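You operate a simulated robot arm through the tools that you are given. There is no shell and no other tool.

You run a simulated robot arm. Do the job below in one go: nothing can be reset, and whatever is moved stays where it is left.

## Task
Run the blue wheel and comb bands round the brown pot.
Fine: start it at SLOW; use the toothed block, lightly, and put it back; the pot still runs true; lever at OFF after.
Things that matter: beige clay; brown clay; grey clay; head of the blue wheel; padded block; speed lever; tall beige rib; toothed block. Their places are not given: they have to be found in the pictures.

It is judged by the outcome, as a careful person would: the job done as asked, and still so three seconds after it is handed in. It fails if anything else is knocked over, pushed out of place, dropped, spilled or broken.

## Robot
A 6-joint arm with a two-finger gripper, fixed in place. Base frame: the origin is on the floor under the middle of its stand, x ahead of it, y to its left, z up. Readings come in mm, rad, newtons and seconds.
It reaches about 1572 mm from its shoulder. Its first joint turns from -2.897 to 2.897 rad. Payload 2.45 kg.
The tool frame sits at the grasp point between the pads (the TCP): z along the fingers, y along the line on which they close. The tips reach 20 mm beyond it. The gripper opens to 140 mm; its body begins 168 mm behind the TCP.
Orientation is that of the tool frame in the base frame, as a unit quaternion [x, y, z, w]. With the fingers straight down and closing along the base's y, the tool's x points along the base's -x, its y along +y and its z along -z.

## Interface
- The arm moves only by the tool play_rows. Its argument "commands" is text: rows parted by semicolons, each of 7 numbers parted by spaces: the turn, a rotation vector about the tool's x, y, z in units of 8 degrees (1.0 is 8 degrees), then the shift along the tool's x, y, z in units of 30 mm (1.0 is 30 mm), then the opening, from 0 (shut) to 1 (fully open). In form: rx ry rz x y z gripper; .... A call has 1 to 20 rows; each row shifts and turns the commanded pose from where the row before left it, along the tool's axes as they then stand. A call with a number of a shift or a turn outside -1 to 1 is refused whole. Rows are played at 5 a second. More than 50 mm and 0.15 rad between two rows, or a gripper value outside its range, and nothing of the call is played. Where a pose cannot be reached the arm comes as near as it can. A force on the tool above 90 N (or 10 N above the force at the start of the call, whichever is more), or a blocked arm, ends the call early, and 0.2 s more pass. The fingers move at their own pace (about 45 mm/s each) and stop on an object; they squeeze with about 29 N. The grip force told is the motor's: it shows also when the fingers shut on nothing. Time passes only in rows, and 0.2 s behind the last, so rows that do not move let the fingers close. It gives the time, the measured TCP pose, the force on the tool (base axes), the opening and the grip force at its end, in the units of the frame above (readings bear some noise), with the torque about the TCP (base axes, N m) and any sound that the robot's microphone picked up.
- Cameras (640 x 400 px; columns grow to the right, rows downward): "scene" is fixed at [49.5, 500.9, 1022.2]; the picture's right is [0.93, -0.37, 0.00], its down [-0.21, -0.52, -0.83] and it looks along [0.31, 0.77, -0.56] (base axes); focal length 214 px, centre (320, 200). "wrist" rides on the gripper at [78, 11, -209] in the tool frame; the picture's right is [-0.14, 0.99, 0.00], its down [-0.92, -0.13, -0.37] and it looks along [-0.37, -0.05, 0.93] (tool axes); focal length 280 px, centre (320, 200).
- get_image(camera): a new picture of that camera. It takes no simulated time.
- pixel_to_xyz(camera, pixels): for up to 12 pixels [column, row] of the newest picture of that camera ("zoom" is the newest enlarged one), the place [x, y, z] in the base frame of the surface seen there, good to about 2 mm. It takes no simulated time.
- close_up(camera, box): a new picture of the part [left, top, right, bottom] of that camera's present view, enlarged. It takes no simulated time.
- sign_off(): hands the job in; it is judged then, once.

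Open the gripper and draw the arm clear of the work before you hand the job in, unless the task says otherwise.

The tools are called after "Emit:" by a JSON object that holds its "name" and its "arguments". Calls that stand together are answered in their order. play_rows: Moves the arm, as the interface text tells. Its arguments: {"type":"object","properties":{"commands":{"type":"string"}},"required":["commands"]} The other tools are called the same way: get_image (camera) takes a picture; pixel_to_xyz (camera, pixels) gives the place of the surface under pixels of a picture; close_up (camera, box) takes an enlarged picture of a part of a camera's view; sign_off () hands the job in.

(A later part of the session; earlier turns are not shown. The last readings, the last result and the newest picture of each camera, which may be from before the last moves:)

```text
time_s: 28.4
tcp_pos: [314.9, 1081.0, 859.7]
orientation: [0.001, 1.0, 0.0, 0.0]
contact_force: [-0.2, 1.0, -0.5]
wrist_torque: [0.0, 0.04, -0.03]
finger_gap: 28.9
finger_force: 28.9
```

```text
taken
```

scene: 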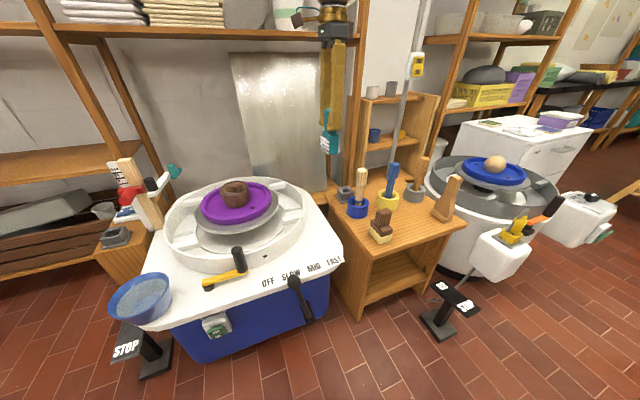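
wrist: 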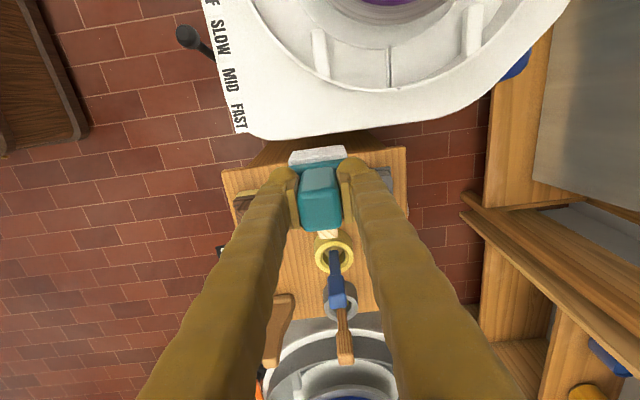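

The gauge pointer is at x≈−189, well left, and the path is clear. I continue to about (150,1229,830), from where the wrist camera can look on the pot from above.

Emit:
{"name": "play_rows", "arguments": {"commands": "0 0 0 0.917 0.822 0.1 0.05;0 0 0 0.917 0.822 0.1 0.05;0 0 0 0.917 0.822 0.2 0.05;0 0 0 0.917 0.822 0.2 0.05;0 0 0 0.917 0.822 0.2 0.05;0 0 0 0.917 0.822 0.2 0.05;0 0 0 0 0 0 0.05"}}

Emit:
{"name": "get_image", "arguments": {"camera": "wrist"}}

Emit:
{"name": "get_image", "arguments": {"camera": "scene"}}

```text
time_s: 30.0
tcp_pos: [150.3, 1228.1, 828.3]
orientation: [0.0, 1.0, 0.0, 0.0]
contact_force: [-0.3, 0.2, -2.0]
wrist_torque: [-0.02, 0.01, -0.01]
finger_gap: 28.7
finger_force: 28.6
```

```text
taken
```

wrist: 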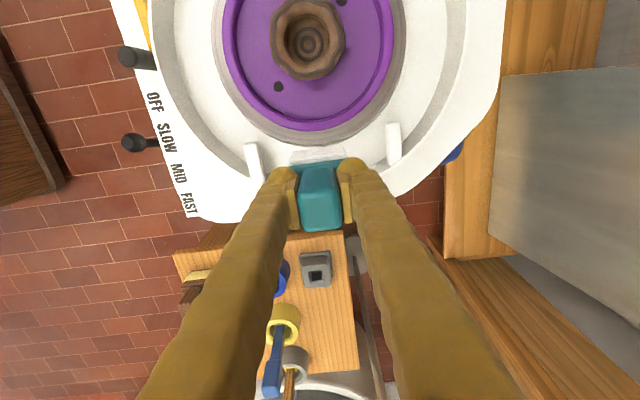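

```text
taken
```

scene: 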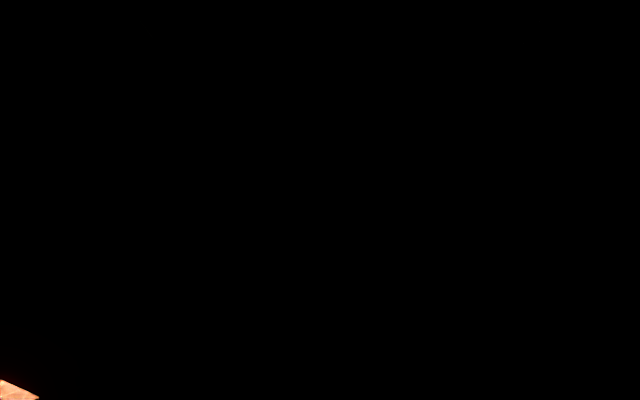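

The arm now hides the scene camera, so I rely on the wrist view: pot at (307,40), two dots on the bat at (278,87) and (341,2). I measure the pot and bat from above.

Emit:
{"name": "close_up", "arguments": {"camera": "wrist", "box": [200, 0, 420, 140]}}

Emit:
{"name": "pixel_to_xyz", "arguments": {"camera": "wrist", "pixels": [[272, 40], [344, 40], [308, 76], [308, 4], [308, 83], [308, 110], [308, 118], [308, 124], [308, 131], [230, 40], [385, 40], [278, 87]]}}

```text
2.86 times, centred on (310, 70) of wrist
```

zoom: 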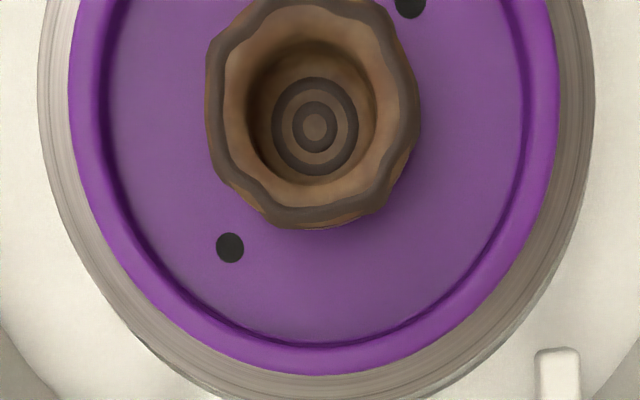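

```text
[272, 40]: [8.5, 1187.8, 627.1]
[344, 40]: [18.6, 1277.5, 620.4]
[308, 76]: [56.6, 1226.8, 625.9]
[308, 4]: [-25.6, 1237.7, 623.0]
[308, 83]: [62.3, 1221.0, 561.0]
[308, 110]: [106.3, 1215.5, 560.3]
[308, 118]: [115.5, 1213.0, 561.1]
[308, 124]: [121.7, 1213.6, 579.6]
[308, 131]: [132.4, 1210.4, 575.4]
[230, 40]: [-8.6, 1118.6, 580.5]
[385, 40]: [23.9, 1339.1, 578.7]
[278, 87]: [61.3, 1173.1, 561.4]
```

The centre is confirmed near (9.5,1229), pot edge at x≈57, bat floor z≈561. I'll move to TCP x=88 and down to z≈735, with the block still above the pot, then check the gap.

Emit:
{"name": "play_rows", "arguments": {"commands": "0 0 0 0.7 0.03 0.5 0.05;0 0 0 0.7 0 0.5 0.05;0 0 0 0.67 0 0.5 0.05;0 0 0 0 0 0.5 0.05;0 0 0 0 0 0.5 0.05;0 0 0 0 0 0.6 0.05;0 0 0 0 0 0 0.05"}}

Emit:
{"name": "get_image", "arguments": {"camera": "wrist"}}

Emit:
{"name": "get_image", "arguments": {"camera": "scene"}}

```text
time_s: 31.6
tcp_pos: [87.6, 1229.9, 737.6]
orientation: [0.0, 1.0, 0.0, 0.0]
contact_force: [0.6, 0.2, -0.9]
wrist_torque: [0.0, 0.01, 0.0]
finger_gap: 29.0
finger_force: 28.8
```

```text
taken
```

wrist: 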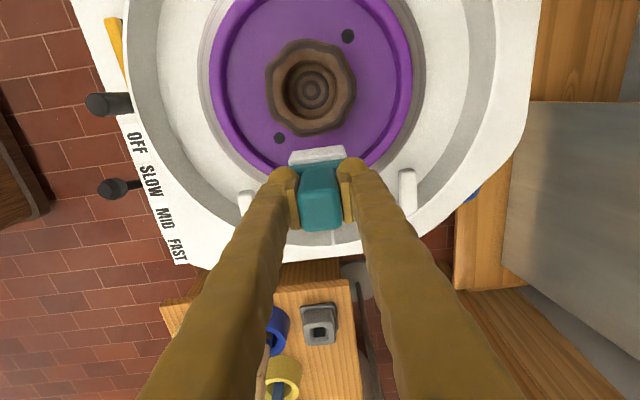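

```text
taken
```

scene: 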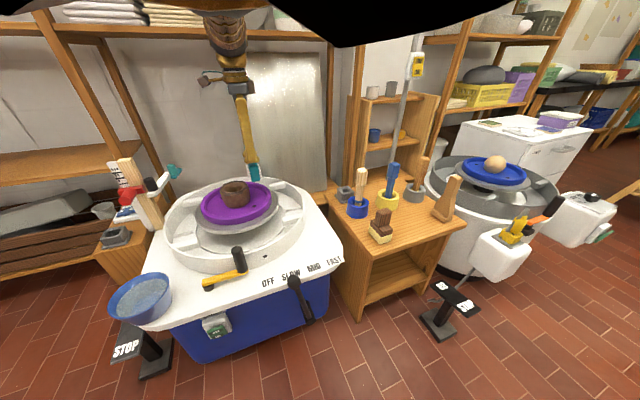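

Both views work now: in the scene the block hangs at (253,172) above the bat. I measure the teeth, pot edge and the dot in the wrist picture.

Emit:
{"name": "pixel_to_xyz", "arguments": {"camera": "wrist", "pixels": [[279, 139], [349, 36], [318, 152], [295, 158], [343, 153], [312, 131], [312, 136], [340, 110], [312, 40], [268, 90], [355, 90], [320, 180]]}}

Emit:
{"name": "close_up", "arguments": {"camera": "wrist", "box": [200, 0, 440, 230]}}

Emit:
{"name": "close_up", "arguments": {"camera": "scene", "box": [190, 140, 310, 240]}}

```text
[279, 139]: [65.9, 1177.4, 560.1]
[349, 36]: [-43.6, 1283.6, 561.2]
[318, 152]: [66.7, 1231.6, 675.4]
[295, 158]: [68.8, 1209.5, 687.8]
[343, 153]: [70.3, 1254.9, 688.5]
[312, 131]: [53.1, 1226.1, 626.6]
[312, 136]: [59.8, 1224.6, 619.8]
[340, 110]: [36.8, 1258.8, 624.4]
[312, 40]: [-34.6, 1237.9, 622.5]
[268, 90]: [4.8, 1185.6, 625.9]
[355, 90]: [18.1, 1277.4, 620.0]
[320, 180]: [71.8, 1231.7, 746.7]
```

```text
1.74 times, centred on (320, 115) of wrist
```

zoom: 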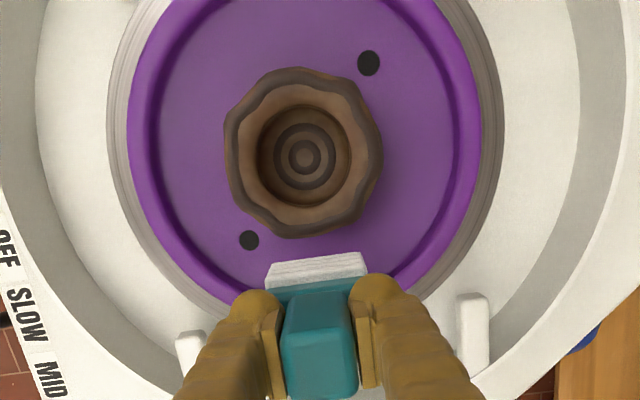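

```text
4.00 times, centred on (250, 190) of scene
```

zoom: 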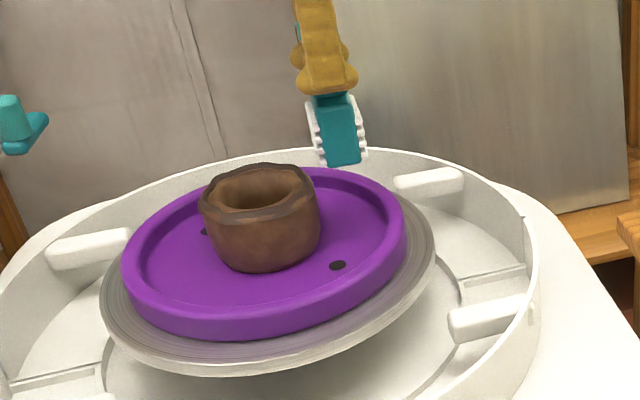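

The dots' midpoint gives the wheel axis at ≈(11,1230.5). I'll wait 0.4 s and measure the dots again to learn the wheel's speed and direction.

Emit:
{"name": "play_rows", "arguments": {"commands": "0 0 0 0 0 0 0.05"}}

Emit:
{"name": "close_up", "arguments": {"camera": "wrist", "box": [200, 0, 440, 230]}}

```text
time_s: 32.0
tcp_pos: [88.2, 1230.7, 737.0]
orientation: [-0.001, 1.0, 0.0, 0.0]
contact_force: [-0.6, -0.1, -0.9]
wrist_torque: [0.01, 0.0, 0.0]
finger_gap: 28.7
finger_force: 28.6
```

```text
1.74 times, centred on (320, 115) of wrist
```

zoom: 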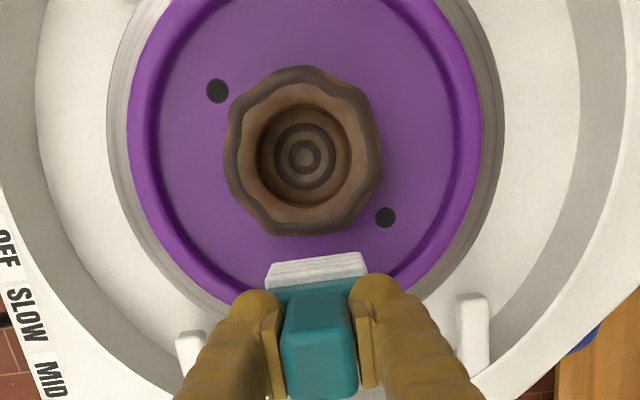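

In 0.4 s the dots moved about a quarter turn, i.e. roughly 225°/s (~1.6 s per turn). I'll shift to x≈86 and lower the block to z≈690, then check clearance.

Emit:
{"name": "play_rows", "arguments": {"commands": "0 0 0 0.07 0 0 0.05;0 0 0 0 0 0.4 0.05;0 0 0 0 0 0.4 0.05;0 0 0 0 0 0.4 0.05;0 0 0 0 0 0.35 0.05;0 0 0 0 0 0 0.05"}}

Emit:
{"name": "close_up", "arguments": {"camera": "wrist", "box": [200, 0, 440, 230]}}

Emit:
{"name": "close_up", "arguments": {"camera": "scene", "box": [190, 150, 290, 230]}}

```text
time_s: 33.4
tcp_pos: [85.7, 1229.7, 691.1]
orientation: [0.0, 1.0, 0.0, -0.001]
contact_force: [-0.7, 0.0, -1.0]
wrist_torque: [-0.01, 0.01, 0.02]
finger_gap: 28.6
finger_force: 29.2
```

```text
1.74 times, centred on (320, 115) of wrist
```

zoom: 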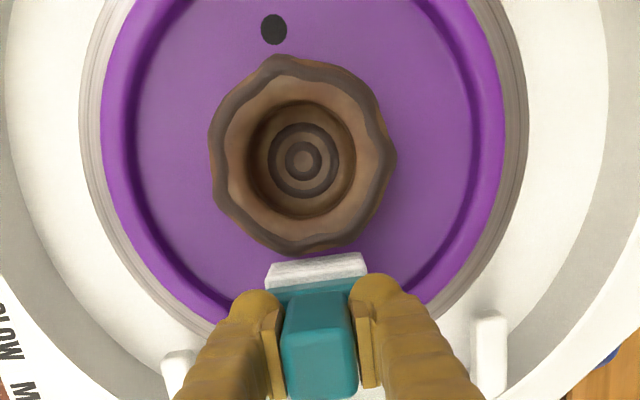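

```text
5.00 times, centred on (240, 190) of scene
```

zoom: 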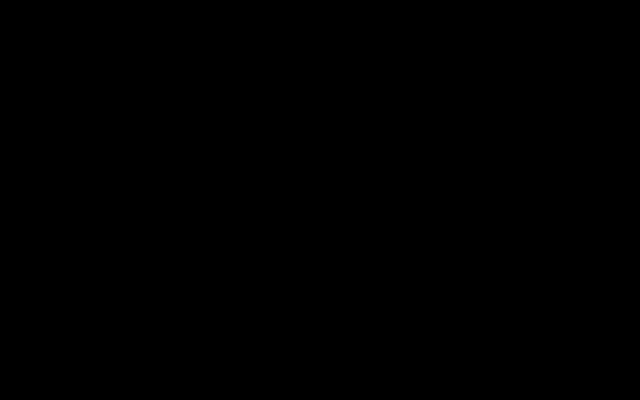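

The scene camera is hidden again; in the wrist close-up the teeth (row ~265) are just clear of the pot rim (row ~250). I measure the gap there.

Emit:
{"name": "pixel_to_xyz", "arguments": {"camera": "zoom", "pixels": [[315, 245], [315, 250], [315, 256], [315, 262], [315, 268], [280, 245], [350, 245], [280, 270], [350, 264], [250, 300], [400, 280], [315, 275]]}}

```text
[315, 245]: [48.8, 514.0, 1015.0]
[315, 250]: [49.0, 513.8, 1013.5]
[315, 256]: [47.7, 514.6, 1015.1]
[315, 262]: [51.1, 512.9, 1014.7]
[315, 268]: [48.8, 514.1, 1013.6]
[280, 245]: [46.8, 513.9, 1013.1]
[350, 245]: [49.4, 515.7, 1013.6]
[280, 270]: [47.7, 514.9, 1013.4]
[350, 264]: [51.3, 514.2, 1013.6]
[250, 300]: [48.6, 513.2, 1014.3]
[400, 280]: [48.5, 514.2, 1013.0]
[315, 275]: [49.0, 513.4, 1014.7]
```

That zoom was the blocked scene view; I retake the wrist close-up and query it.

Emit:
{"name": "close_up", "arguments": {"camera": "wrist", "box": [260, 80, 380, 180]}}

Emit:
{"name": "pixel_to_xyz", "arguments": {"camera": "zoom", "pixels": [[300, 190], [300, 210], [300, 220], [300, 230], [300, 240], [300, 250], [300, 260], [300, 275], [220, 260], [390, 240], [230, 290], [410, 280]]}}

```text
4.00 times, centred on (320, 130) of wrist
```

zoom: 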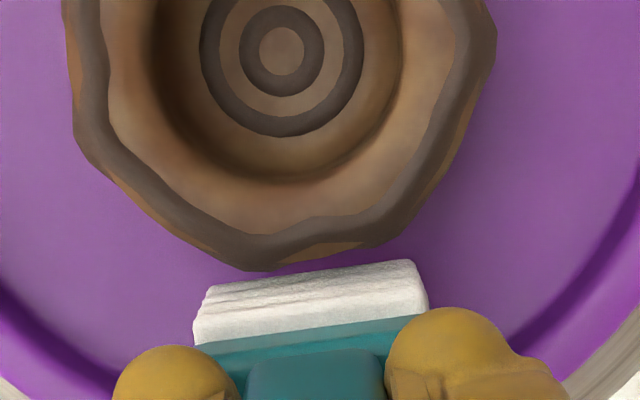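

```text
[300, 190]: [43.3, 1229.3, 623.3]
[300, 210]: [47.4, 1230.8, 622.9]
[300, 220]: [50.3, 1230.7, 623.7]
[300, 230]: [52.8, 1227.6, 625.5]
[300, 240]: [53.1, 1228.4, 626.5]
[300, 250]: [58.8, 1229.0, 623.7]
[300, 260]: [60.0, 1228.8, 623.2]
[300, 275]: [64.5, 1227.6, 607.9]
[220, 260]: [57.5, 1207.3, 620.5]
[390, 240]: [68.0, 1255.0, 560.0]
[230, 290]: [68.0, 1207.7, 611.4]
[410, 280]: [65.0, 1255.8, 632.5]
```

The rim lobes reach x≈60, the teeth are at x≈64.5 now, a gap of about 4–5 mm. I'll lower another 28 mm so the teeth lie at z≈578–615, in small rows, watching the force.

Emit:
{"name": "play_rows", "arguments": {"commands": "0 0 0 0 0 0.2 0.05;0 0 0 0 0 0.2 0.05;0 0 0 0 0 0.2 0.05;0 0 0 0 0 0.2 0.05;0 0 0 0 0 0.13 0.05;0 0 0 0 0 0 0.05"}}

Emit:
{"name": "close_up", "arguments": {"camera": "wrist", "box": [260, 80, 380, 180]}}

Emit:
{"name": "pixel_to_xyz", "arguments": {"camera": "zoom", "pixels": [[300, 220], [300, 230], [300, 240], [300, 250], [300, 260], [300, 270], [300, 280], [300, 290], [300, 300], [390, 270], [230, 290], [410, 280]]}}

```text
time_s: 34.8
tcp_pos: [85.9, 1232.2, 663.5]
orientation: [0.0, 1.0, -0.001, 0.001]
contact_force: [0.3, 0.9, -1.1]
wrist_torque: [0.01, 0.1, -0.01]
finger_gap: 29.0
finger_force: 29.1
```

```text
4.00 times, centred on (320, 130) of wrist
```

zoom: 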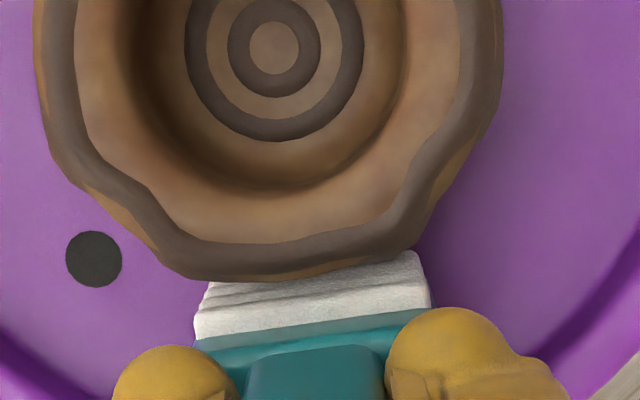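

```text
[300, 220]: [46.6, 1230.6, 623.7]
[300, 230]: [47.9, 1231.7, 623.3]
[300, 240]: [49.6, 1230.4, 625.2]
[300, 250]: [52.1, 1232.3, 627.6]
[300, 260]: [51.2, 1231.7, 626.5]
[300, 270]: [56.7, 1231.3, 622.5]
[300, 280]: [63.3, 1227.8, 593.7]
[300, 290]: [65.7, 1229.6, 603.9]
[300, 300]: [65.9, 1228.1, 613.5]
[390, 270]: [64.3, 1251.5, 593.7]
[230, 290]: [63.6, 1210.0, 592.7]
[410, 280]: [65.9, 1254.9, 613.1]
```

Teeth tips are at x≈63.5 and the pot wall at ≈58–59. I now creep in toward −x: first 2.5 mm, then smaller steps with force readings.

Emit:
{"name": "play_rows", "arguments": {"commands": "0 0 0 0.03 0 0 0.05;0 0 0 0.03 0 0 0.05;0 0 0 0.023 0 0 0.05"}}

Emit:
{"name": "play_rows", "arguments": {"commands": "0 0 0 0.0167 0 0 0.05"}}

Emit:
{"name": "close_up", "arguments": {"camera": "wrist", "box": [260, 80, 380, 180]}}

```text
time_s: 35.6
tcp_pos: [83.8, 1230.1, 662.2]
orientation: [0.0, 1.0, 0.001, 0.0]
contact_force: [0.6, -0.3, -1.7]
wrist_torque: [0.01, 0.01, 0.03]
finger_gap: 28.9
finger_force: 29.1
```

```text
time_s: 36.0
tcp_pos: [84.2, 1231.3, 662.9]
orientation: [0.0, 1.0, 0.0, 0.0]
contact_force: [-0.3, -0.7, -1.4]
wrist_torque: [0.02, 0.02, 0.03]
finger_gap: 28.7
finger_force: 29.4
```

```text
4.00 times, centred on (320, 130) of wrist
```

zoom: 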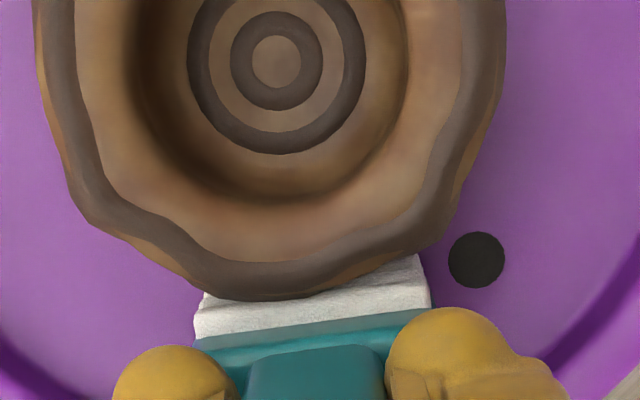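

No contact yet (torque and force at noise level). I continue in 0.5 mm steps, reading after each.

Emit:
{"name": "play_rows", "arguments": {"commands": "0 0 0 0.0167 0 0 0.05"}}

Emit:
{"name": "play_rows", "arguments": {"commands": "0 0 0 0.0167 0 0 0.05"}}

```text
time_s: 36.4
tcp_pos: [82.4, 1230.6, 662.7]
orientation: [0.0, 1.0, 0.0, 0.0]
contact_force: [-0.5, 1.2, -2.2]
wrist_torque: [-0.01, -0.02, 0.03]
finger_gap: 28.6
finger_force: 29.4
```

```text
time_s: 36.8
tcp_pos: [82.9, 1231.8, 662.8]
orientation: [0.0, 1.0, 0.0, 0.0]
contact_force: [0.3, 0.1, -0.8]
wrist_torque: [0.01, 0.02, 0.01]
finger_gap: 28.8
finger_force: 28.6
```

Still no contact at x≈82. I continue with 0.4 mm steps, one at a time.

Emit:
{"name": "play_rows", "arguments": {"commands": "0 0 0 0.0133 0 0 0.05"}}

Emit:
{"name": "play_rows", "arguments": {"commands": "0 0 0 0.0133 0 0 0.05"}}

Emit:
{"name": "close_up", "arguments": {"camera": "wrist", "box": [260, 80, 380, 180]}}

Emit:
{"name": "pixel_to_xyz", "arguments": {"camera": "zoom", "pixels": [[300, 270], [300, 280], [300, 290], [300, 295], [300, 300], [300, 305], [300, 310], [220, 290], [410, 260], [400, 265], [300, 320], [215, 310]]}}

```text
time_s: 37.2
tcp_pos: [81.6, 1229.8, 662.6]
orientation: [0.0, 1.0, 0.0, 0.0]
contact_force: [-0.4, -0.5, -1.4]
wrist_torque: [0.02, -0.02, 0.01]
finger_gap: 28.8
finger_force: 29.0
```

```text
time_s: 37.6
tcp_pos: [81.5, 1231.0, 662.1]
orientation: [0.0, 1.0, 0.0, 0.0]
contact_force: [0.2, -0.1, -1.4]
wrist_torque: [0.02, -0.02, 0.02]
finger_gap: 28.8
finger_force: 29.3
```

```text
4.00 times, centred on (320, 130) of wrist
```

zoom: 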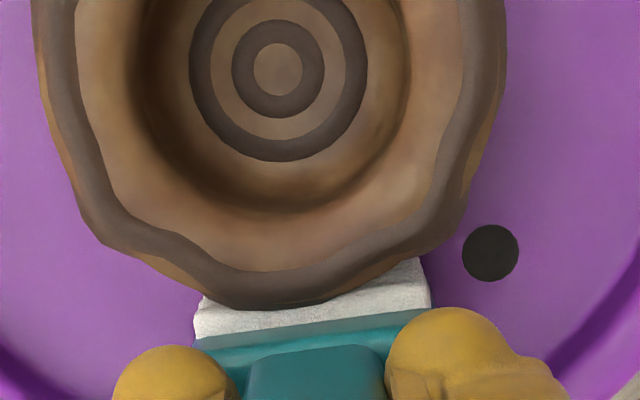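

```text
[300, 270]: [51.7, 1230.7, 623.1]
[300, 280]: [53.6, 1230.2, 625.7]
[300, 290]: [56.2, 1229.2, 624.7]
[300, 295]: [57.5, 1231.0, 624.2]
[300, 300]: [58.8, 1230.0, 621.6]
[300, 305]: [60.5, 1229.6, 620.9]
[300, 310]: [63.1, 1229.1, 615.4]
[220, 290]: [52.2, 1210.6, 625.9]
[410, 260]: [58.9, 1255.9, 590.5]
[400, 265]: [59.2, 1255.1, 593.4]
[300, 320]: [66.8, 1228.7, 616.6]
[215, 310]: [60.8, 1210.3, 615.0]
```

Teeth tips are at x≈59, practically at the wall (≈58.5). I continue in 0.25 mm steps.

Emit:
{"name": "play_rows", "arguments": {"commands": "0 0 0 0.0083 0 0 0.05"}}

Emit:
{"name": "play_rows", "arguments": {"commands": "0 0 0 0.0083 0 0 0.05"}}

Emit:
{"name": "play_rows", "arguments": {"commands": "0 0 0 0.0083 0 0 0.05"}}

```text
time_s: 38.0
tcp_pos: [81.2, 1231.1, 663.4]
orientation: [0.0, 1.0, 0.0, 0.0]
contact_force: [-0.2, 0.6, -1.7]
wrist_torque: [-0.02, 0.0, -0.04]
finger_gap: 28.9
finger_force: 29.7
```

```text
time_s: 38.4
tcp_pos: [81.1, 1230.2, 662.2]
orientation: [0.0, 1.0, -0.001, 0.0]
contact_force: [0.1, 1.6, -1.5]
wrist_torque: [0.01, -0.04, -0.03]
finger_gap: 28.7
finger_force: 29.0
```

```text
time_s: 38.8
tcp_pos: [82.1, 1230.2, 662.1]
orientation: [-0.001, 1.0, -0.001, 0.0]
contact_force: [1.2, -1.2, -1.4]
wrist_torque: [0.02, -0.01, 0.01]
finger_gap: 28.7
finger_force: 29.4
```

Readings remain at noise level. I continue two more 0.25 mm steps and look.

Emit:
{"name": "play_rows", "arguments": {"commands": "0 0 0 0.0083 0 0 0.05"}}

Emit:
{"name": "play_rows", "arguments": {"commands": "0 0 0 0.0083 0 0 0.05"}}

Emit:
{"name": "close_up", "arguments": {"camera": "wrist", "box": [260, 80, 380, 180]}}

```text
time_s: 39.2
tcp_pos: [80.7, 1231.1, 663.5]
orientation: [0.0, 1.0, 0.0, 0.0]
contact_force: [0.2, -0.3, -0.5]
wrist_torque: [0.0, 0.0, 0.0]
finger_gap: 29.1
finger_force: 29.2
```

```text
time_s: 39.6
tcp_pos: [81.2, 1230.1, 661.8]
orientation: [0.0, 1.0, 0.0, 0.0]
contact_force: [0.5, -0.4, -1.4]
wrist_torque: [0.01, 0.07, -0.01]
finger_gap: 28.9
finger_force: 29.2
```

```text
4.00 times, centred on (320, 130) of wrist
```

zoom: 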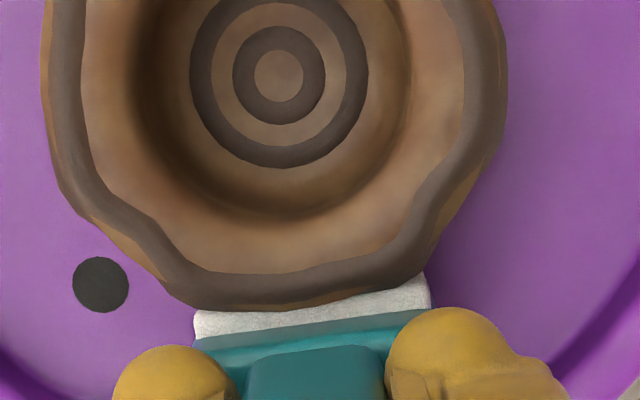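

No contact yet; expected contact near TCP x≈79.9. I keep creeping in 0.25 mm steps.

Emit:
{"name": "play_rows", "arguments": {"commands": "0 0 0 0.0083 0 0 0.05"}}

Emit:
{"name": "play_rows", "arguments": {"commands": "0 0 0 0.0083 0 0 0.05"}}

Emit:
{"name": "play_rows", "arguments": {"commands": "0 0 0 0.0083 0 0 0.05"}}

Emit:
{"name": "play_rows", "arguments": {"commands": "0 0 0 0.0083 0 0 0.05"}}

```text
time_s: 40.0
tcp_pos: [81.9, 1231.0, 662.6]
orientation: [0.002, 1.0, 0.0, 0.0]
contact_force: [1.3, -0.6, -1.0]
wrist_torque: [0.02, 0.11, -0.01]
finger_gap: 28.8
finger_force: 29.2
```

```text
time_s: 40.4
tcp_pos: [81.0, 1231.1, 662.4]
orientation: [-0.001, 1.0, 0.0, 0.0]
contact_force: [5.6, 2.5, -1.9]
wrist_torque: [0.01, -0.11, -0.02]
finger_gap: 29.0
finger_force: 28.3
```

```text
time_s: 40.8
tcp_pos: [78.9, 1231.2, 661.3]
orientation: [0.0, 1.0, 0.0, 0.0]
contact_force: [13.9, 2.5, -2.2]
wrist_torque: [0.11, -0.76, 0.08]
finger_gap: 28.7
finger_force: 29.3
```

```text
time_s: 41.2
tcp_pos: [79.4, 1231.1, 663.2]
orientation: [0.0, 1.0, -0.001, -0.001]
contact_force: [0.9, -1.0, -2.0]
wrist_torque: [0.0, 0.03, 0.0]
finger_gap: 29.0
finger_force: 29.0
```

Contact appeared: 5.6 N, then 13.9 N, then 0.9 N, so the wall is lobed and the force varies as it turns. I back off 0.4 mm right away and look.

Emit:
{"name": "play_rows", "arguments": {"commands": "0 0 0 -0.0133 0 0 0.05"}}

Emit:
{"name": "close_up", "arguments": {"camera": "wrist", "box": [200, 0, 440, 230]}}

```text
time_s: 41.6
tcp_pos: [79.4, 1230.6, 662.0]
orientation: [0.0, 1.0, 0.0, 0.0]
contact_force: [0.0, 0.2, -1.3]
wrist_torque: [0.02, 0.06, 0.01]
finger_gap: 29.0
finger_force: 29.1
```

```text
1.74 times, centred on (320, 115) of wrist
```

zoom: 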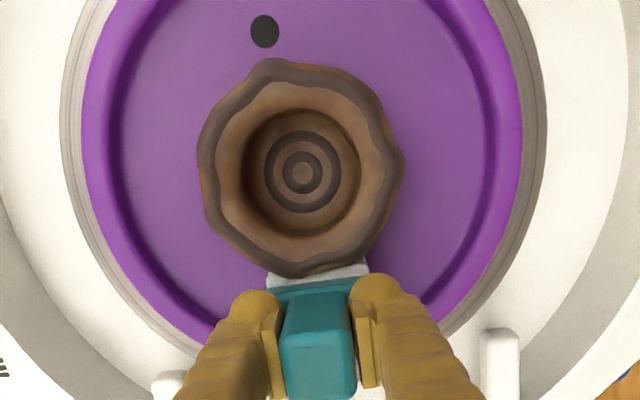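

I check whether the pot is still on the axis, by measuring its inner rings' centre and rim points now.

Emit:
{"name": "pixel_to_xyz", "arguments": {"camera": "zoom", "pixels": [[302, 172], [264, 172], [341, 172], [302, 132], [302, 212], [265, 31], [200, 165], [403, 165], [290, 64], [300, 273], [120, 165], [485, 165]]}}

Emit:
{"name": "play_rows", "arguments": {"commands": "0 0 0 0 0 0 0.05;0 0 0 0 0 0 0.05;0 0 0 0 0 0 0.05"}}

Emit:
{"name": "close_up", "arguments": {"camera": "wrist", "box": [200, 0, 440, 230]}}

Emit:
{"name": "pixel_to_xyz", "arguments": {"camera": "zoom", "pixels": [[302, 172], [264, 172], [341, 172], [302, 132], [302, 212], [200, 165], [403, 165], [290, 64], [300, 273], [120, 165], [485, 165]]}}

```text
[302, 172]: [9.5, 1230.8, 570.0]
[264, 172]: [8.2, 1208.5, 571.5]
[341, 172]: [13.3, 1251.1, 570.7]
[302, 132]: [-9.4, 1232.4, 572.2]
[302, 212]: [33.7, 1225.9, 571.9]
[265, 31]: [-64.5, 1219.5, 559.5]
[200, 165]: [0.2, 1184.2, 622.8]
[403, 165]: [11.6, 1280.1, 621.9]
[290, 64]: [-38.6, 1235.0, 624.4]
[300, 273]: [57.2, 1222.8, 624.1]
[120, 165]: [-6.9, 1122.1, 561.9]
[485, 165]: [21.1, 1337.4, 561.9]
```

```text
time_s: 42.4
tcp_pos: [79.7, 1230.9, 663.7]
orientation: [0.0, 1.0, 0.001, 0.0]
contact_force: [-0.2, 1.1, -1.6]
wrist_torque: [0.02, -0.03, 0.02]
finger_gap: 28.8
finger_force: 29.0
```

```text
1.74 times, centred on (320, 115) of wrist
```

zoom: 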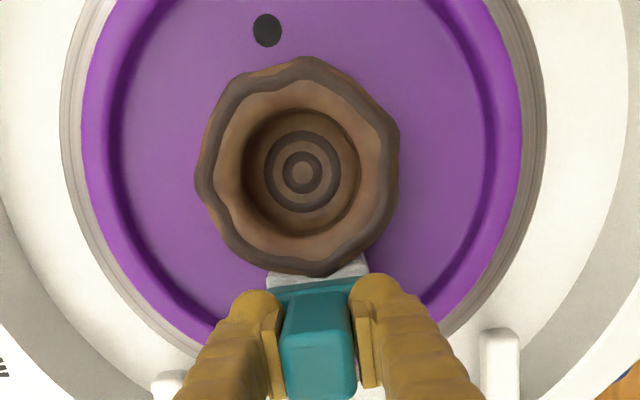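

```text
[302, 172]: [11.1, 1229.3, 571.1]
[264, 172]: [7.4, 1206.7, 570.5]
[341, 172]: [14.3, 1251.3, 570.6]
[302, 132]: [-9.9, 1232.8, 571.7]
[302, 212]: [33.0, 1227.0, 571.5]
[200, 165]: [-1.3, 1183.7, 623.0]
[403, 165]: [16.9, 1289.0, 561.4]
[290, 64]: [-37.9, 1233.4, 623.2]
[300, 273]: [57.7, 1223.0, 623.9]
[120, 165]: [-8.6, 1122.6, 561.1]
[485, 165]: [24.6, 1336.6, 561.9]
```

The inner rings stay at the same pixel (302,172) half a turn apart, so the pot still runs true. I now check whether the block pivoted in the grip, using the same close-up as before.

Emit:
{"name": "close_up", "arguments": {"camera": "wrist", "box": [260, 80, 380, 180]}}

Emit:
{"name": "close_up", "arguments": {"camera": "wrist", "box": [260, 140, 380, 240]}}

Emit:
{"name": "pixel_to_xyz", "arguments": {"camera": "zoom", "pixels": [[260, 130], [380, 125], [270, 250], [385, 240], [320, 180], [320, 240], [320, 100], [330, 80], [220, 60], [420, 50]]}}

```text
4.00 times, centred on (320, 130) of wrist
```

zoom: 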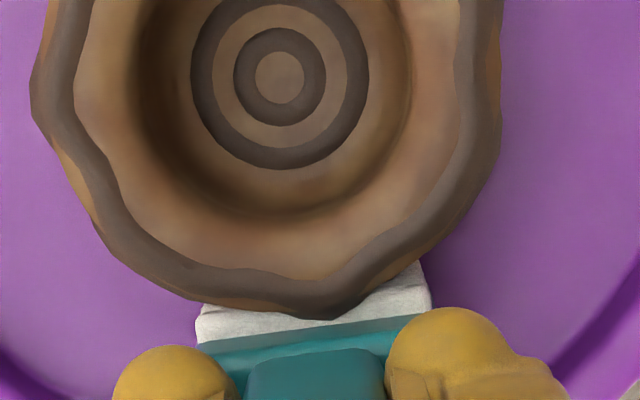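

```text
4.00 times, centred on (320, 190) of wrist
```

zoom: 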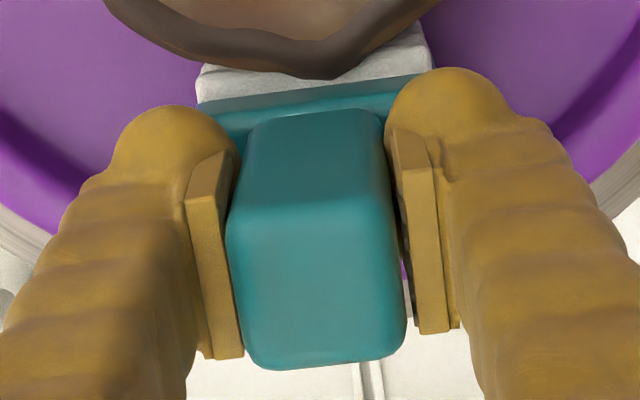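

```text
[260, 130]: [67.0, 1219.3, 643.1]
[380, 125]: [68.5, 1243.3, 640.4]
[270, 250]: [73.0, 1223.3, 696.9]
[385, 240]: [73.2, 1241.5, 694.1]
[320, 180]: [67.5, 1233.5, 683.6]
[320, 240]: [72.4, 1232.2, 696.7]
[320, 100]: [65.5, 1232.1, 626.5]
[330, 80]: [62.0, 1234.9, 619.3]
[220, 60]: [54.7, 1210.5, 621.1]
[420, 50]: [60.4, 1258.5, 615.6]
```

The block pivoted very slightly in the grip (under 1°) and the rim lobes overhang to x≈62 at z≈620. I'll back off 3.5 mm, lower 2 mm, and tilt 2.5° so the lower and middle teeth meet the wall below the lobes, then re-approach gently.

Emit:
{"name": "play_rows", "arguments": {"commands": "0 0 0 -0.117 0 0 0.05;0 0 0 0 0 0.067 0.05;0 0.15 0 0 0 0 0.05;0 0.16 0 0 0 0 0.05;0 0 0 0 0 0 0.05"}}

Emit:
{"name": "close_up", "arguments": {"camera": "wrist", "box": [260, 80, 380, 180]}}

Emit:
{"name": "pixel_to_xyz", "arguments": {"camera": "zoom", "pixels": [[210, 310], [210, 320], [300, 300], [300, 310], [300, 320], [300, 330], [410, 270], [420, 290], [400, 260], [300, 345], [270, 290]]}}

```text
time_s: 43.6
tcp_pos: [83.9, 1230.0, 661.6]
orientation: [-0.001, 1.0, 0.0, -0.022]
contact_force: [-0.3, -0.6, -1.1]
wrist_torque: [-0.02, -0.05, -0.04]
finger_gap: 28.9
finger_force: 28.8
```

```text
4.00 times, centred on (320, 130) of wrist
```

zoom: 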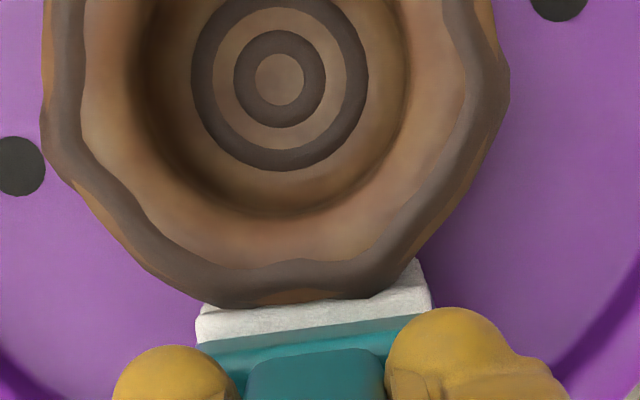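

```text
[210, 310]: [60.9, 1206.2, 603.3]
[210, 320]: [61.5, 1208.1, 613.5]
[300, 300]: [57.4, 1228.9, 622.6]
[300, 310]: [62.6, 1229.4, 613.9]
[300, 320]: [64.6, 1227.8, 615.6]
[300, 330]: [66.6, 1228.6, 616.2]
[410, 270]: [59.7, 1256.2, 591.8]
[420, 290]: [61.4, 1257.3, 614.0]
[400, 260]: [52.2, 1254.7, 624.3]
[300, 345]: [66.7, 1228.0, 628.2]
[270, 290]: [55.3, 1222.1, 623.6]
```

The tilt is right (teeth now 59–61.5 from bottom to top). I re-approach: 0.5 mm twice, then 0.25 mm steps one at a time.

Emit:
{"name": "play_rows", "arguments": {"commands": "0 0 0 0.0167 0 0 0.05;0 0 0 0.0167 0 0 0.05;0 0 0 0 0 0 0.05"}}

Emit:
{"name": "play_rows", "arguments": {"commands": "0 0 0 0.0083 0 0 0.05;0 0 0 0 0 0 0.05"}}

```text
time_s: 44.4
tcp_pos: [82.4, 1230.9, 660.7]
orientation: [0.0, 1.0, 0.0, -0.022]
contact_force: [0.1, -0.2, -0.8]
wrist_torque: [0.01, -0.03, -0.03]
finger_gap: 29.0
finger_force: 29.4
```

```text
time_s: 45.0
tcp_pos: [82.9, 1230.9, 659.9]
orientation: [0.0, 1.0, 0.0, -0.022]
contact_force: [-0.2, 0.1, -1.2]
wrist_torque: [-0.01, 0.01, -0.02]
finger_gap: 28.8
finger_force: 29.0
```

No contact yet; continue with 0.25 mm steps, reading each.

Emit:
{"name": "play_rows", "arguments": {"commands": "0 0 0 0.0083 0 0 0.05"}}

Emit:
{"name": "play_rows", "arguments": {"commands": "0 0 0 0 0 0 0.05"}}

Emit:
{"name": "play_rows", "arguments": {"commands": "0 0 0 0.0083 0 0 0.05"}}

Emit:
{"name": "play_rows", "arguments": {"commands": "0 0 0 0 0 0 0.05;0 0 0 0 0 0 0.05"}}

```text
time_s: 45.4
tcp_pos: [82.9, 1230.2, 660.1]
orientation: [0.0, 1.0, 0.0, -0.022]
contact_force: [2.7, 0.6, -1.8]
wrist_torque: [0.03, -0.23, -0.04]
finger_gap: 28.4
finger_force: 29.1
```

```text
time_s: 45.8
tcp_pos: [83.1, 1231.9, 661.0]
orientation: [0.0, 1.0, 0.0, -0.021]
contact_force: [1.7, 0.4, -0.6]
wrist_torque: [0.02, -0.12, -0.01]
finger_gap: 28.8
finger_force: 29.0
```

```text
time_s: 46.2
tcp_pos: [82.3, 1229.4, 661.4]
orientation: [0.0, 1.0, 0.0, -0.021]
contact_force: [-0.2, -0.5, -2.1]
wrist_torque: [0.0, 0.01, 0.01]
finger_gap: 29.0
finger_force: 28.9
```

```text
time_s: 46.8
tcp_pos: [82.6, 1229.2, 661.4]
orientation: [-0.001, 1.0, 0.0, -0.021]
contact_force: [-0.4, -0.8, -0.8]
wrist_torque: [-0.01, 0.02, 0.04]
finger_gap: 28.7
finger_force: 29.1
```

The bottom teeth touched lightly at 45.4–45.8 s (2.7 and 1.7 N) and were free at 46.2–46.8 s, so there is some run-out once per turn. I sample at this position over a whole turn without moving.

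Emit:
{"name": "play_rows", "arguments": {"commands": "0 0 0 0 0 0 0.05"}}

Emit:
{"name": "play_rows", "arguments": {"commands": "0 0 0 0 0 0 0.05"}}

Emit:
{"name": "play_rows", "arguments": {"commands": "0 0 0 0 0 0 0.05"}}

Emit:
{"name": "play_rows", "arguments": {"commands": "0 0 0 0 0 0 0.05"}}

Emit:
{"name": "close_up", "arguments": {"camera": "wrist", "box": [200, 0, 440, 230]}}

```text
time_s: 47.2
tcp_pos: [83.0, 1230.9, 661.1]
orientation: [0.0, 1.0, 0.0, -0.022]
contact_force: [-0.2, -0.5, -1.2]
wrist_torque: [0.0, -0.03, 0.0]
finger_gap: 28.7
finger_force: 29.2
```

```text
time_s: 47.6
tcp_pos: [83.0, 1230.2, 660.3]
orientation: [0.0, 1.0, 0.0, -0.022]
contact_force: [0.1, 0.0, -1.0]
wrist_torque: [-0.01, 0.01, 0.0]
finger_gap: 29.0
finger_force: 29.0
```

```text
time_s: 48.0
tcp_pos: [82.7, 1231.2, 660.9]
orientation: [0.0, 1.0, 0.0, -0.022]
contact_force: [0.1, 0.3, -1.2]
wrist_torque: [0.01, 0.01, 0.0]
finger_gap: 28.8
finger_force: 28.9
```

```text
time_s: 48.4
tcp_pos: [82.0, 1230.5, 660.7]
orientation: [0.0, 1.0, 0.0, -0.022]
contact_force: [0.6, 0.2, -1.3]
wrist_torque: [-0.01, 0.01, -0.03]
finger_gap: 28.7
finger_force: 29.1
```

```text
1.74 times, centred on (320, 115) of wrist
```

zoom: 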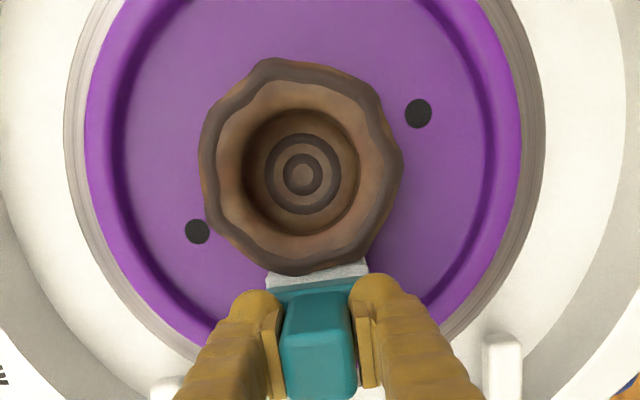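

Now there is no contact at any phase, even though I'm slightly deeper than when it touched. I check for a shift of the pot against the dots' midpoint and for movement of the block in the grip.

Emit:
{"name": "pixel_to_xyz", "arguments": {"camera": "zoom", "pixels": [[197, 231], [418, 113], [302, 174], [264, 174], [341, 174], [302, 134], [302, 214], [302, 156], [302, 193], [285, 174], [320, 174]]}}

Emit:
{"name": "close_up", "arguments": {"camera": "wrist", "box": [260, 140, 380, 240]}}

Emit:
{"name": "close_up", "arguments": {"camera": "wrist", "box": [260, 80, 380, 180]}}

Emit:
{"name": "pixel_to_xyz", "arguments": {"camera": "zoom", "pixels": [[210, 310], [210, 320], [205, 330], [300, 310], [300, 320], [300, 330], [410, 270], [420, 290], [300, 345], [410, 280], [415, 300], [225, 340]]}}

```text
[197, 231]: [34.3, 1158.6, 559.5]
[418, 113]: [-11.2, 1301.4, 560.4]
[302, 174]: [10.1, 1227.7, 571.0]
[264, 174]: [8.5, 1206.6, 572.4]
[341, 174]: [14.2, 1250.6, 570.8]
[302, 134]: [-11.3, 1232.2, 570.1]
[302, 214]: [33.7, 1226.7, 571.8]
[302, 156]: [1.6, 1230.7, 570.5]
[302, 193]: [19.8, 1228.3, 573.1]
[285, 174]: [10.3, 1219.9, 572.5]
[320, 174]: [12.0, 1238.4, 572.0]
```

```text
4.00 times, centred on (320, 190) of wrist
```

zoom: 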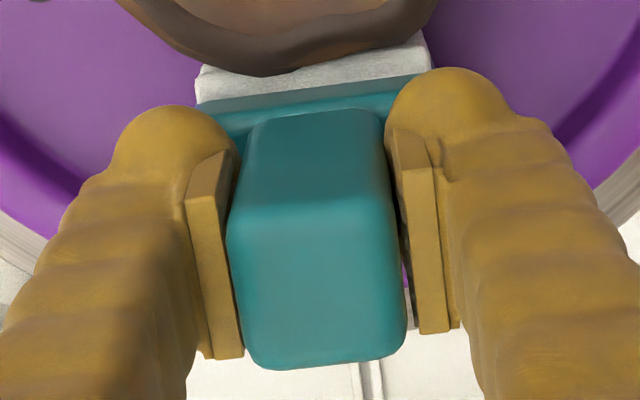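

```text
4.00 times, centred on (320, 130) of wrist
```

zoom: 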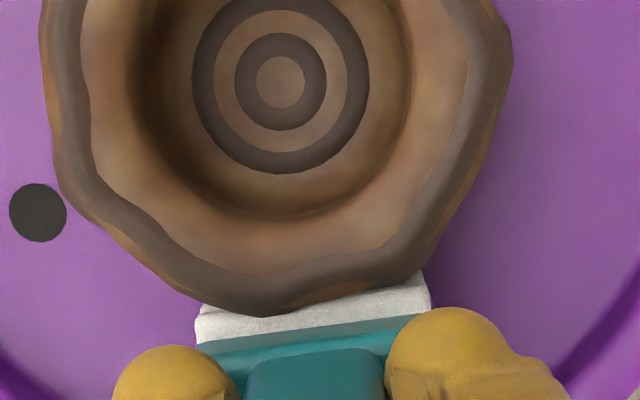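

```text
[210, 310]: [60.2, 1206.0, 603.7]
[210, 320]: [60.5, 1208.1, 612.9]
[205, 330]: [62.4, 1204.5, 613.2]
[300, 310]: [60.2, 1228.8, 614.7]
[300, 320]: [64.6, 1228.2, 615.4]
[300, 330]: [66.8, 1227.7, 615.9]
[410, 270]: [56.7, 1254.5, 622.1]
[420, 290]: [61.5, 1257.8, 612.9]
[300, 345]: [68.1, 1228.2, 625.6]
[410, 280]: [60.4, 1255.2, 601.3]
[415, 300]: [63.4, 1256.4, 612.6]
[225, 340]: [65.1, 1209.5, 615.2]
```

The rings' centre (≈11,1229) still matches the dots' midpoint (11.5,1230), and the block hasn't moved in the grip. I step in 0.2 mm and sample again.

Emit:
{"name": "play_rows", "arguments": {"commands": "0 0 0 0.0067 0 0 0.05"}}

Emit:
{"name": "play_rows", "arguments": {"commands": "0 0 0 0 0 0 0.05"}}

Emit:
{"name": "play_rows", "arguments": {"commands": "0 0 0 0 0 0 0.05"}}

Emit:
{"name": "play_rows", "arguments": {"commands": "0 0 0 0 0 0 0.05"}}

```text
time_s: 48.8
tcp_pos: [83.2, 1229.9, 660.6]
orientation: [0.0, 1.0, 0.0, -0.022]
contact_force: [-0.1, 1.1, -1.5]
wrist_torque: [0.0, 0.07, 0.04]
finger_gap: 29.1
finger_force: 29.1
```

```text
time_s: 49.2
tcp_pos: [81.5, 1230.2, 660.1]
orientation: [0.0, 1.0, -0.001, -0.022]
contact_force: [1.2, 0.3, -1.4]
wrist_torque: [0.01, 0.04, -0.03]
finger_gap: 28.8
finger_force: 29.3
```

```text
time_s: 49.6
tcp_pos: [82.3, 1229.3, 661.0]
orientation: [0.001, 1.0, 0.0, -0.021]
contact_force: [2.0, 0.4, -2.0]
wrist_torque: [0.0, -0.19, -0.03]
finger_gap: 28.7
finger_force: 28.9
```

```text
time_s: 50.0
tcp_pos: [81.1, 1232.1, 661.4]
orientation: [0.0, 1.0, 0.0, -0.022]
contact_force: [4.0, 1.5, -2.2]
wrist_torque: [0.07, -0.27, -0.02]
finger_gap: 29.0
finger_force: 29.0
```

Contact at 49.6–50.0 s with 2–4 N. I stay at this position and sample another turn.

Emit:
{"name": "play_rows", "arguments": {"commands": "0 0 0 0 0 0 0.05"}}

Emit:
{"name": "play_rows", "arguments": {"commands": "0 0 0 0 0 0 0.05"}}

Emit:
{"name": "play_rows", "arguments": {"commands": "0 0 0 0 0 0 0.05"}}

Emit:
{"name": "play_rows", "arguments": {"commands": "0 0 0 0 0 0 0.05"}}

Emit:
{"name": "play_rows", "arguments": {"commands": "0 0 0 0 0 0 0.05"}}

Emit:
{"name": "play_rows", "arguments": {"commands": "0 0 0 0 0 0 0.05"}}

Emit:
{"name": "close_up", "arguments": {"camera": "wrist", "box": [200, 0, 440, 230]}}

```text
time_s: 50.4
tcp_pos: [82.1, 1230.0, 660.7]
orientation: [0.0, 1.0, 0.0, -0.022]
contact_force: [3.5, 1.3, -1.4]
wrist_torque: [0.03, -0.28, 0.0]
finger_gap: 28.8
finger_force: 29.2
```

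```text
time_s: 50.8
tcp_pos: [82.1, 1230.7, 661.2]
orientation: [0.001, 1.0, 0.001, -0.022]
contact_force: [2.8, 0.3, -1.6]
wrist_torque: [0.07, -0.3, -0.02]
finger_gap: 28.9
finger_force: 29.2
```

```text
time_s: 51.2
tcp_pos: [81.9, 1231.1, 660.4]
orientation: [0.0, 1.0, 0.0, -0.022]
contact_force: [3.8, 1.7, -1.2]
wrist_torque: [0.09, -0.37, -0.02]
finger_gap: 29.3
finger_force: 28.9
```

```text
time_s: 51.6
tcp_pos: [82.3, 1231.1, 661.6]
orientation: [0.0, 1.0, 0.0, -0.022]
contact_force: [2.6, 1.1, -1.2]
wrist_torque: [0.12, -0.49, -0.03]
finger_gap: 28.7
finger_force: 29.0
```

```text
time_s: 52.0
tcp_pos: [83.0, 1230.1, 661.7]
orientation: [0.0, 1.0, 0.0, -0.022]
contact_force: [2.2, 1.3, -1.2]
wrist_torque: [0.07, -0.48, 0.0]
finger_gap: 28.7
finger_force: 28.6
```

```text
time_s: 52.4
tcp_pos: [82.8, 1230.5, 661.5]
orientation: [0.0, 1.0, 0.001, -0.022]
contact_force: [0.5, 0.9, -1.8]
wrist_torque: [-0.02, -0.31, 0.01]
finger_gap: 28.7
finger_force: 29.1
```

```text
1.74 times, centred on (320, 115) of wrist
```

zoom: 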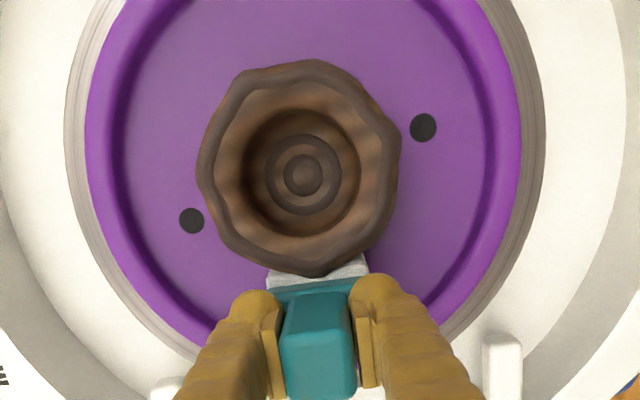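

Continuous light contact of about 2–4 N for about 2.5 s; the pot's surface now looks different (combed-looking streaks). I back off 2 mm and look closely at the pot.

Emit:
{"name": "play_rows", "arguments": {"commands": "0 0 0 -0.033 0 0 0.05;0 0 0 -0.033 0 0 0.05"}}

Emit:
{"name": "close_up", "arguments": {"camera": "wrist", "box": [250, 20, 390, 170]}}

Emit:
{"name": "get_image", "arguments": {"camera": "scene"}}

```text
time_s: 53.0
tcp_pos: [84.2, 1230.0, 660.8]
orientation: [0.0, 1.0, 0.0, -0.021]
contact_force: [-0.8, -0.1, -1.6]
wrist_torque: [0.03, 0.01, -0.01]
finger_gap: 28.6
finger_force: 29.1
```

```text
2.67 times, centred on (320, 95) of wrist
```

zoom: 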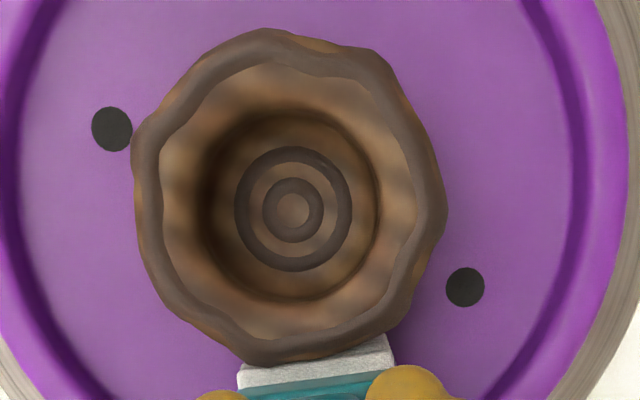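

```text
taken
```

scene: 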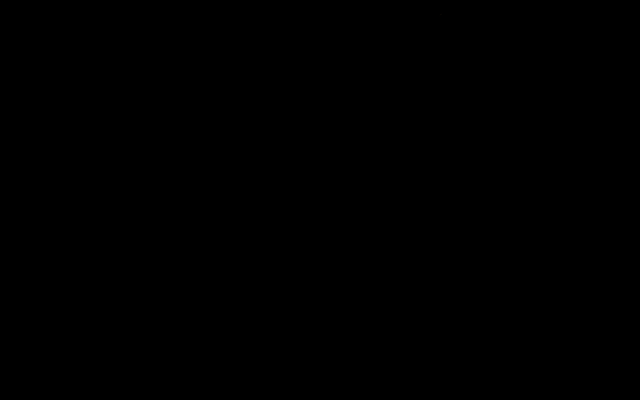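

Contact force and torque returned to zero after backing off. To rise without catching the rim lobes, I undo the tilt and move 3 mm further out, then lift to see the pot's side in the scene view.

Emit:
{"name": "play_rows", "arguments": {"commands": "0 -0.15 0 -0.05 0 0 0.05;0 -0.16 0 -0.05 0 0 0.05;0 0 0 0 0 0 0.05"}}

Emit:
{"name": "close_up", "arguments": {"camera": "wrist", "box": [260, 80, 380, 180]}}

Emit:
{"name": "pixel_to_xyz", "arguments": {"camera": "zoom", "pixels": [[210, 290], [210, 300], [300, 260], [300, 270], [300, 280], [300, 290], [300, 300], [410, 260], [420, 270], [300, 320], [390, 255]]}}

```text
time_s: 53.8
tcp_pos: [88.5, 1230.4, 660.8]
orientation: [0.001, 1.0, -0.001, 0.0]
contact_force: [-0.5, -0.2, -1.7]
wrist_torque: [0.05, 0.02, 0.01]
finger_gap: 28.9
finger_force: 29.1
```

```text
4.00 times, centred on (320, 130) of wrist
```

zoom: 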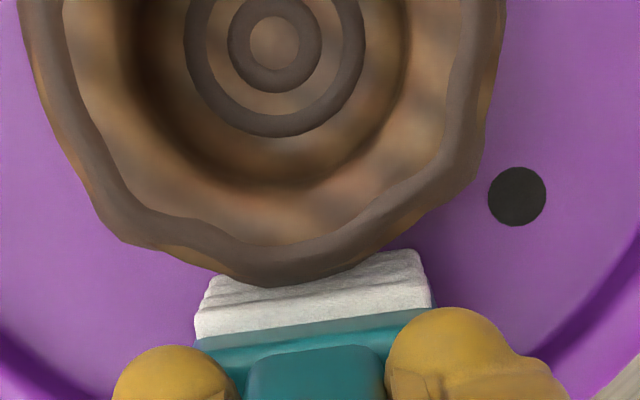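

```text
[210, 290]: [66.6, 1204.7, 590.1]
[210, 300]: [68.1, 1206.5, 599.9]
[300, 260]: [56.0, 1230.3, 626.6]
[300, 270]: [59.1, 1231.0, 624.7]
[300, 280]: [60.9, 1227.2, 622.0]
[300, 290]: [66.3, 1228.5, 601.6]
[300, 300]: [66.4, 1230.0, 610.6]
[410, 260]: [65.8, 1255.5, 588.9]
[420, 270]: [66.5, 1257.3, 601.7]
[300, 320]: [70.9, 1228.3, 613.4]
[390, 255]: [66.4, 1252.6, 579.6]
```

Teeth at x≈66, lobes at ≈61: clear. I lift straight up to z≈740.

Emit:
{"name": "play_rows", "arguments": {"commands": "0 0 0 0 0 -0.3 0.05;0 0 0 0 0 -0.4 0.05;0 0 0 0 0 -0.5 0.05;0 0 0 0 0 -0.5 0.05;0 0 0 0 0 -0.5 0.05;0 0 0 0 0 -0.5 0.05;0 0 0 0 0 0 0.05"}}

Emit:
{"name": "close_up", "arguments": {"camera": "scene", "box": [190, 150, 290, 230]}}

Emit:
{"name": "close_up", "arguments": {"camera": "wrist", "box": [200, 0, 440, 200]}}

```text
time_s: 55.4
tcp_pos: [88.2, 1231.3, 741.9]
orientation: [0.0, 1.0, 0.0, -0.001]
contact_force: [0.4, -0.3, -2.4]
wrist_torque: [0.0, 0.0, -0.01]
finger_gap: 28.8
finger_force: 29.4
```

```text
5.00 times, centred on (240, 190) of scene
```

zoom: 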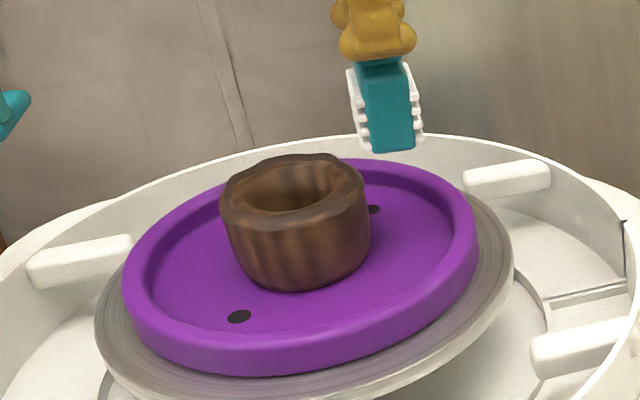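

```text
2.00 times, centred on (320, 100) of wrist
```

zoom: 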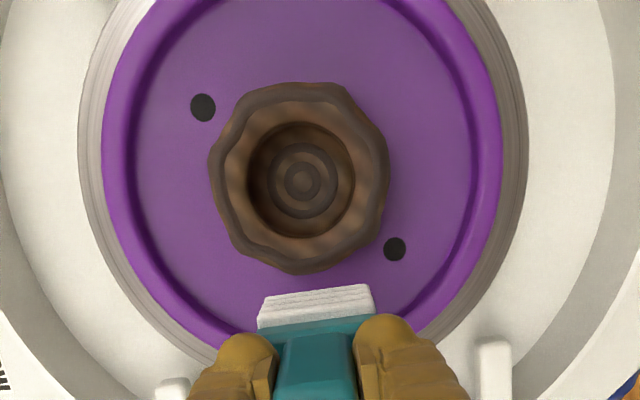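

The pot's surface has changed to a streaked look in both views. I zoom in on the pot for detail.

Emit:
{"name": "close_up", "arguments": {"camera": "scene", "box": [215, 175, 260, 212]}}

Emit:
{"name": "close_up", "arguments": {"camera": "wrist", "box": [260, 30, 360, 145]}}

```text
10.81 times, centred on (238, 194) of scene
```

zoom: 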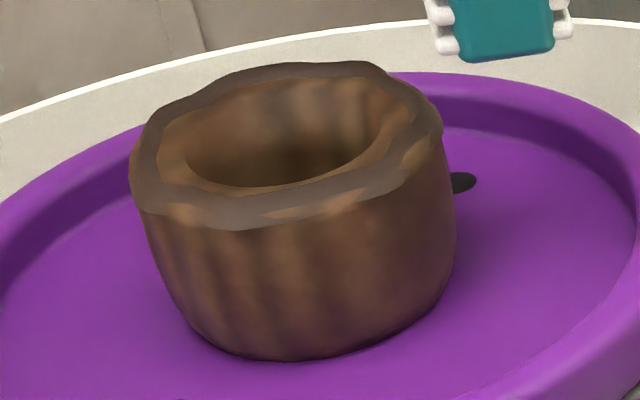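

```text
3.48 times, centred on (310, 88) of wrist
```

zoom: 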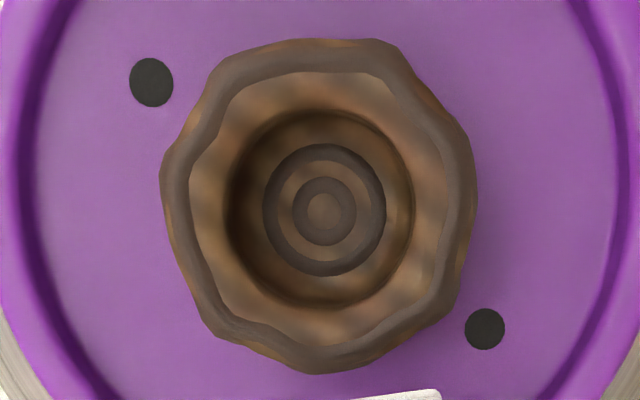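

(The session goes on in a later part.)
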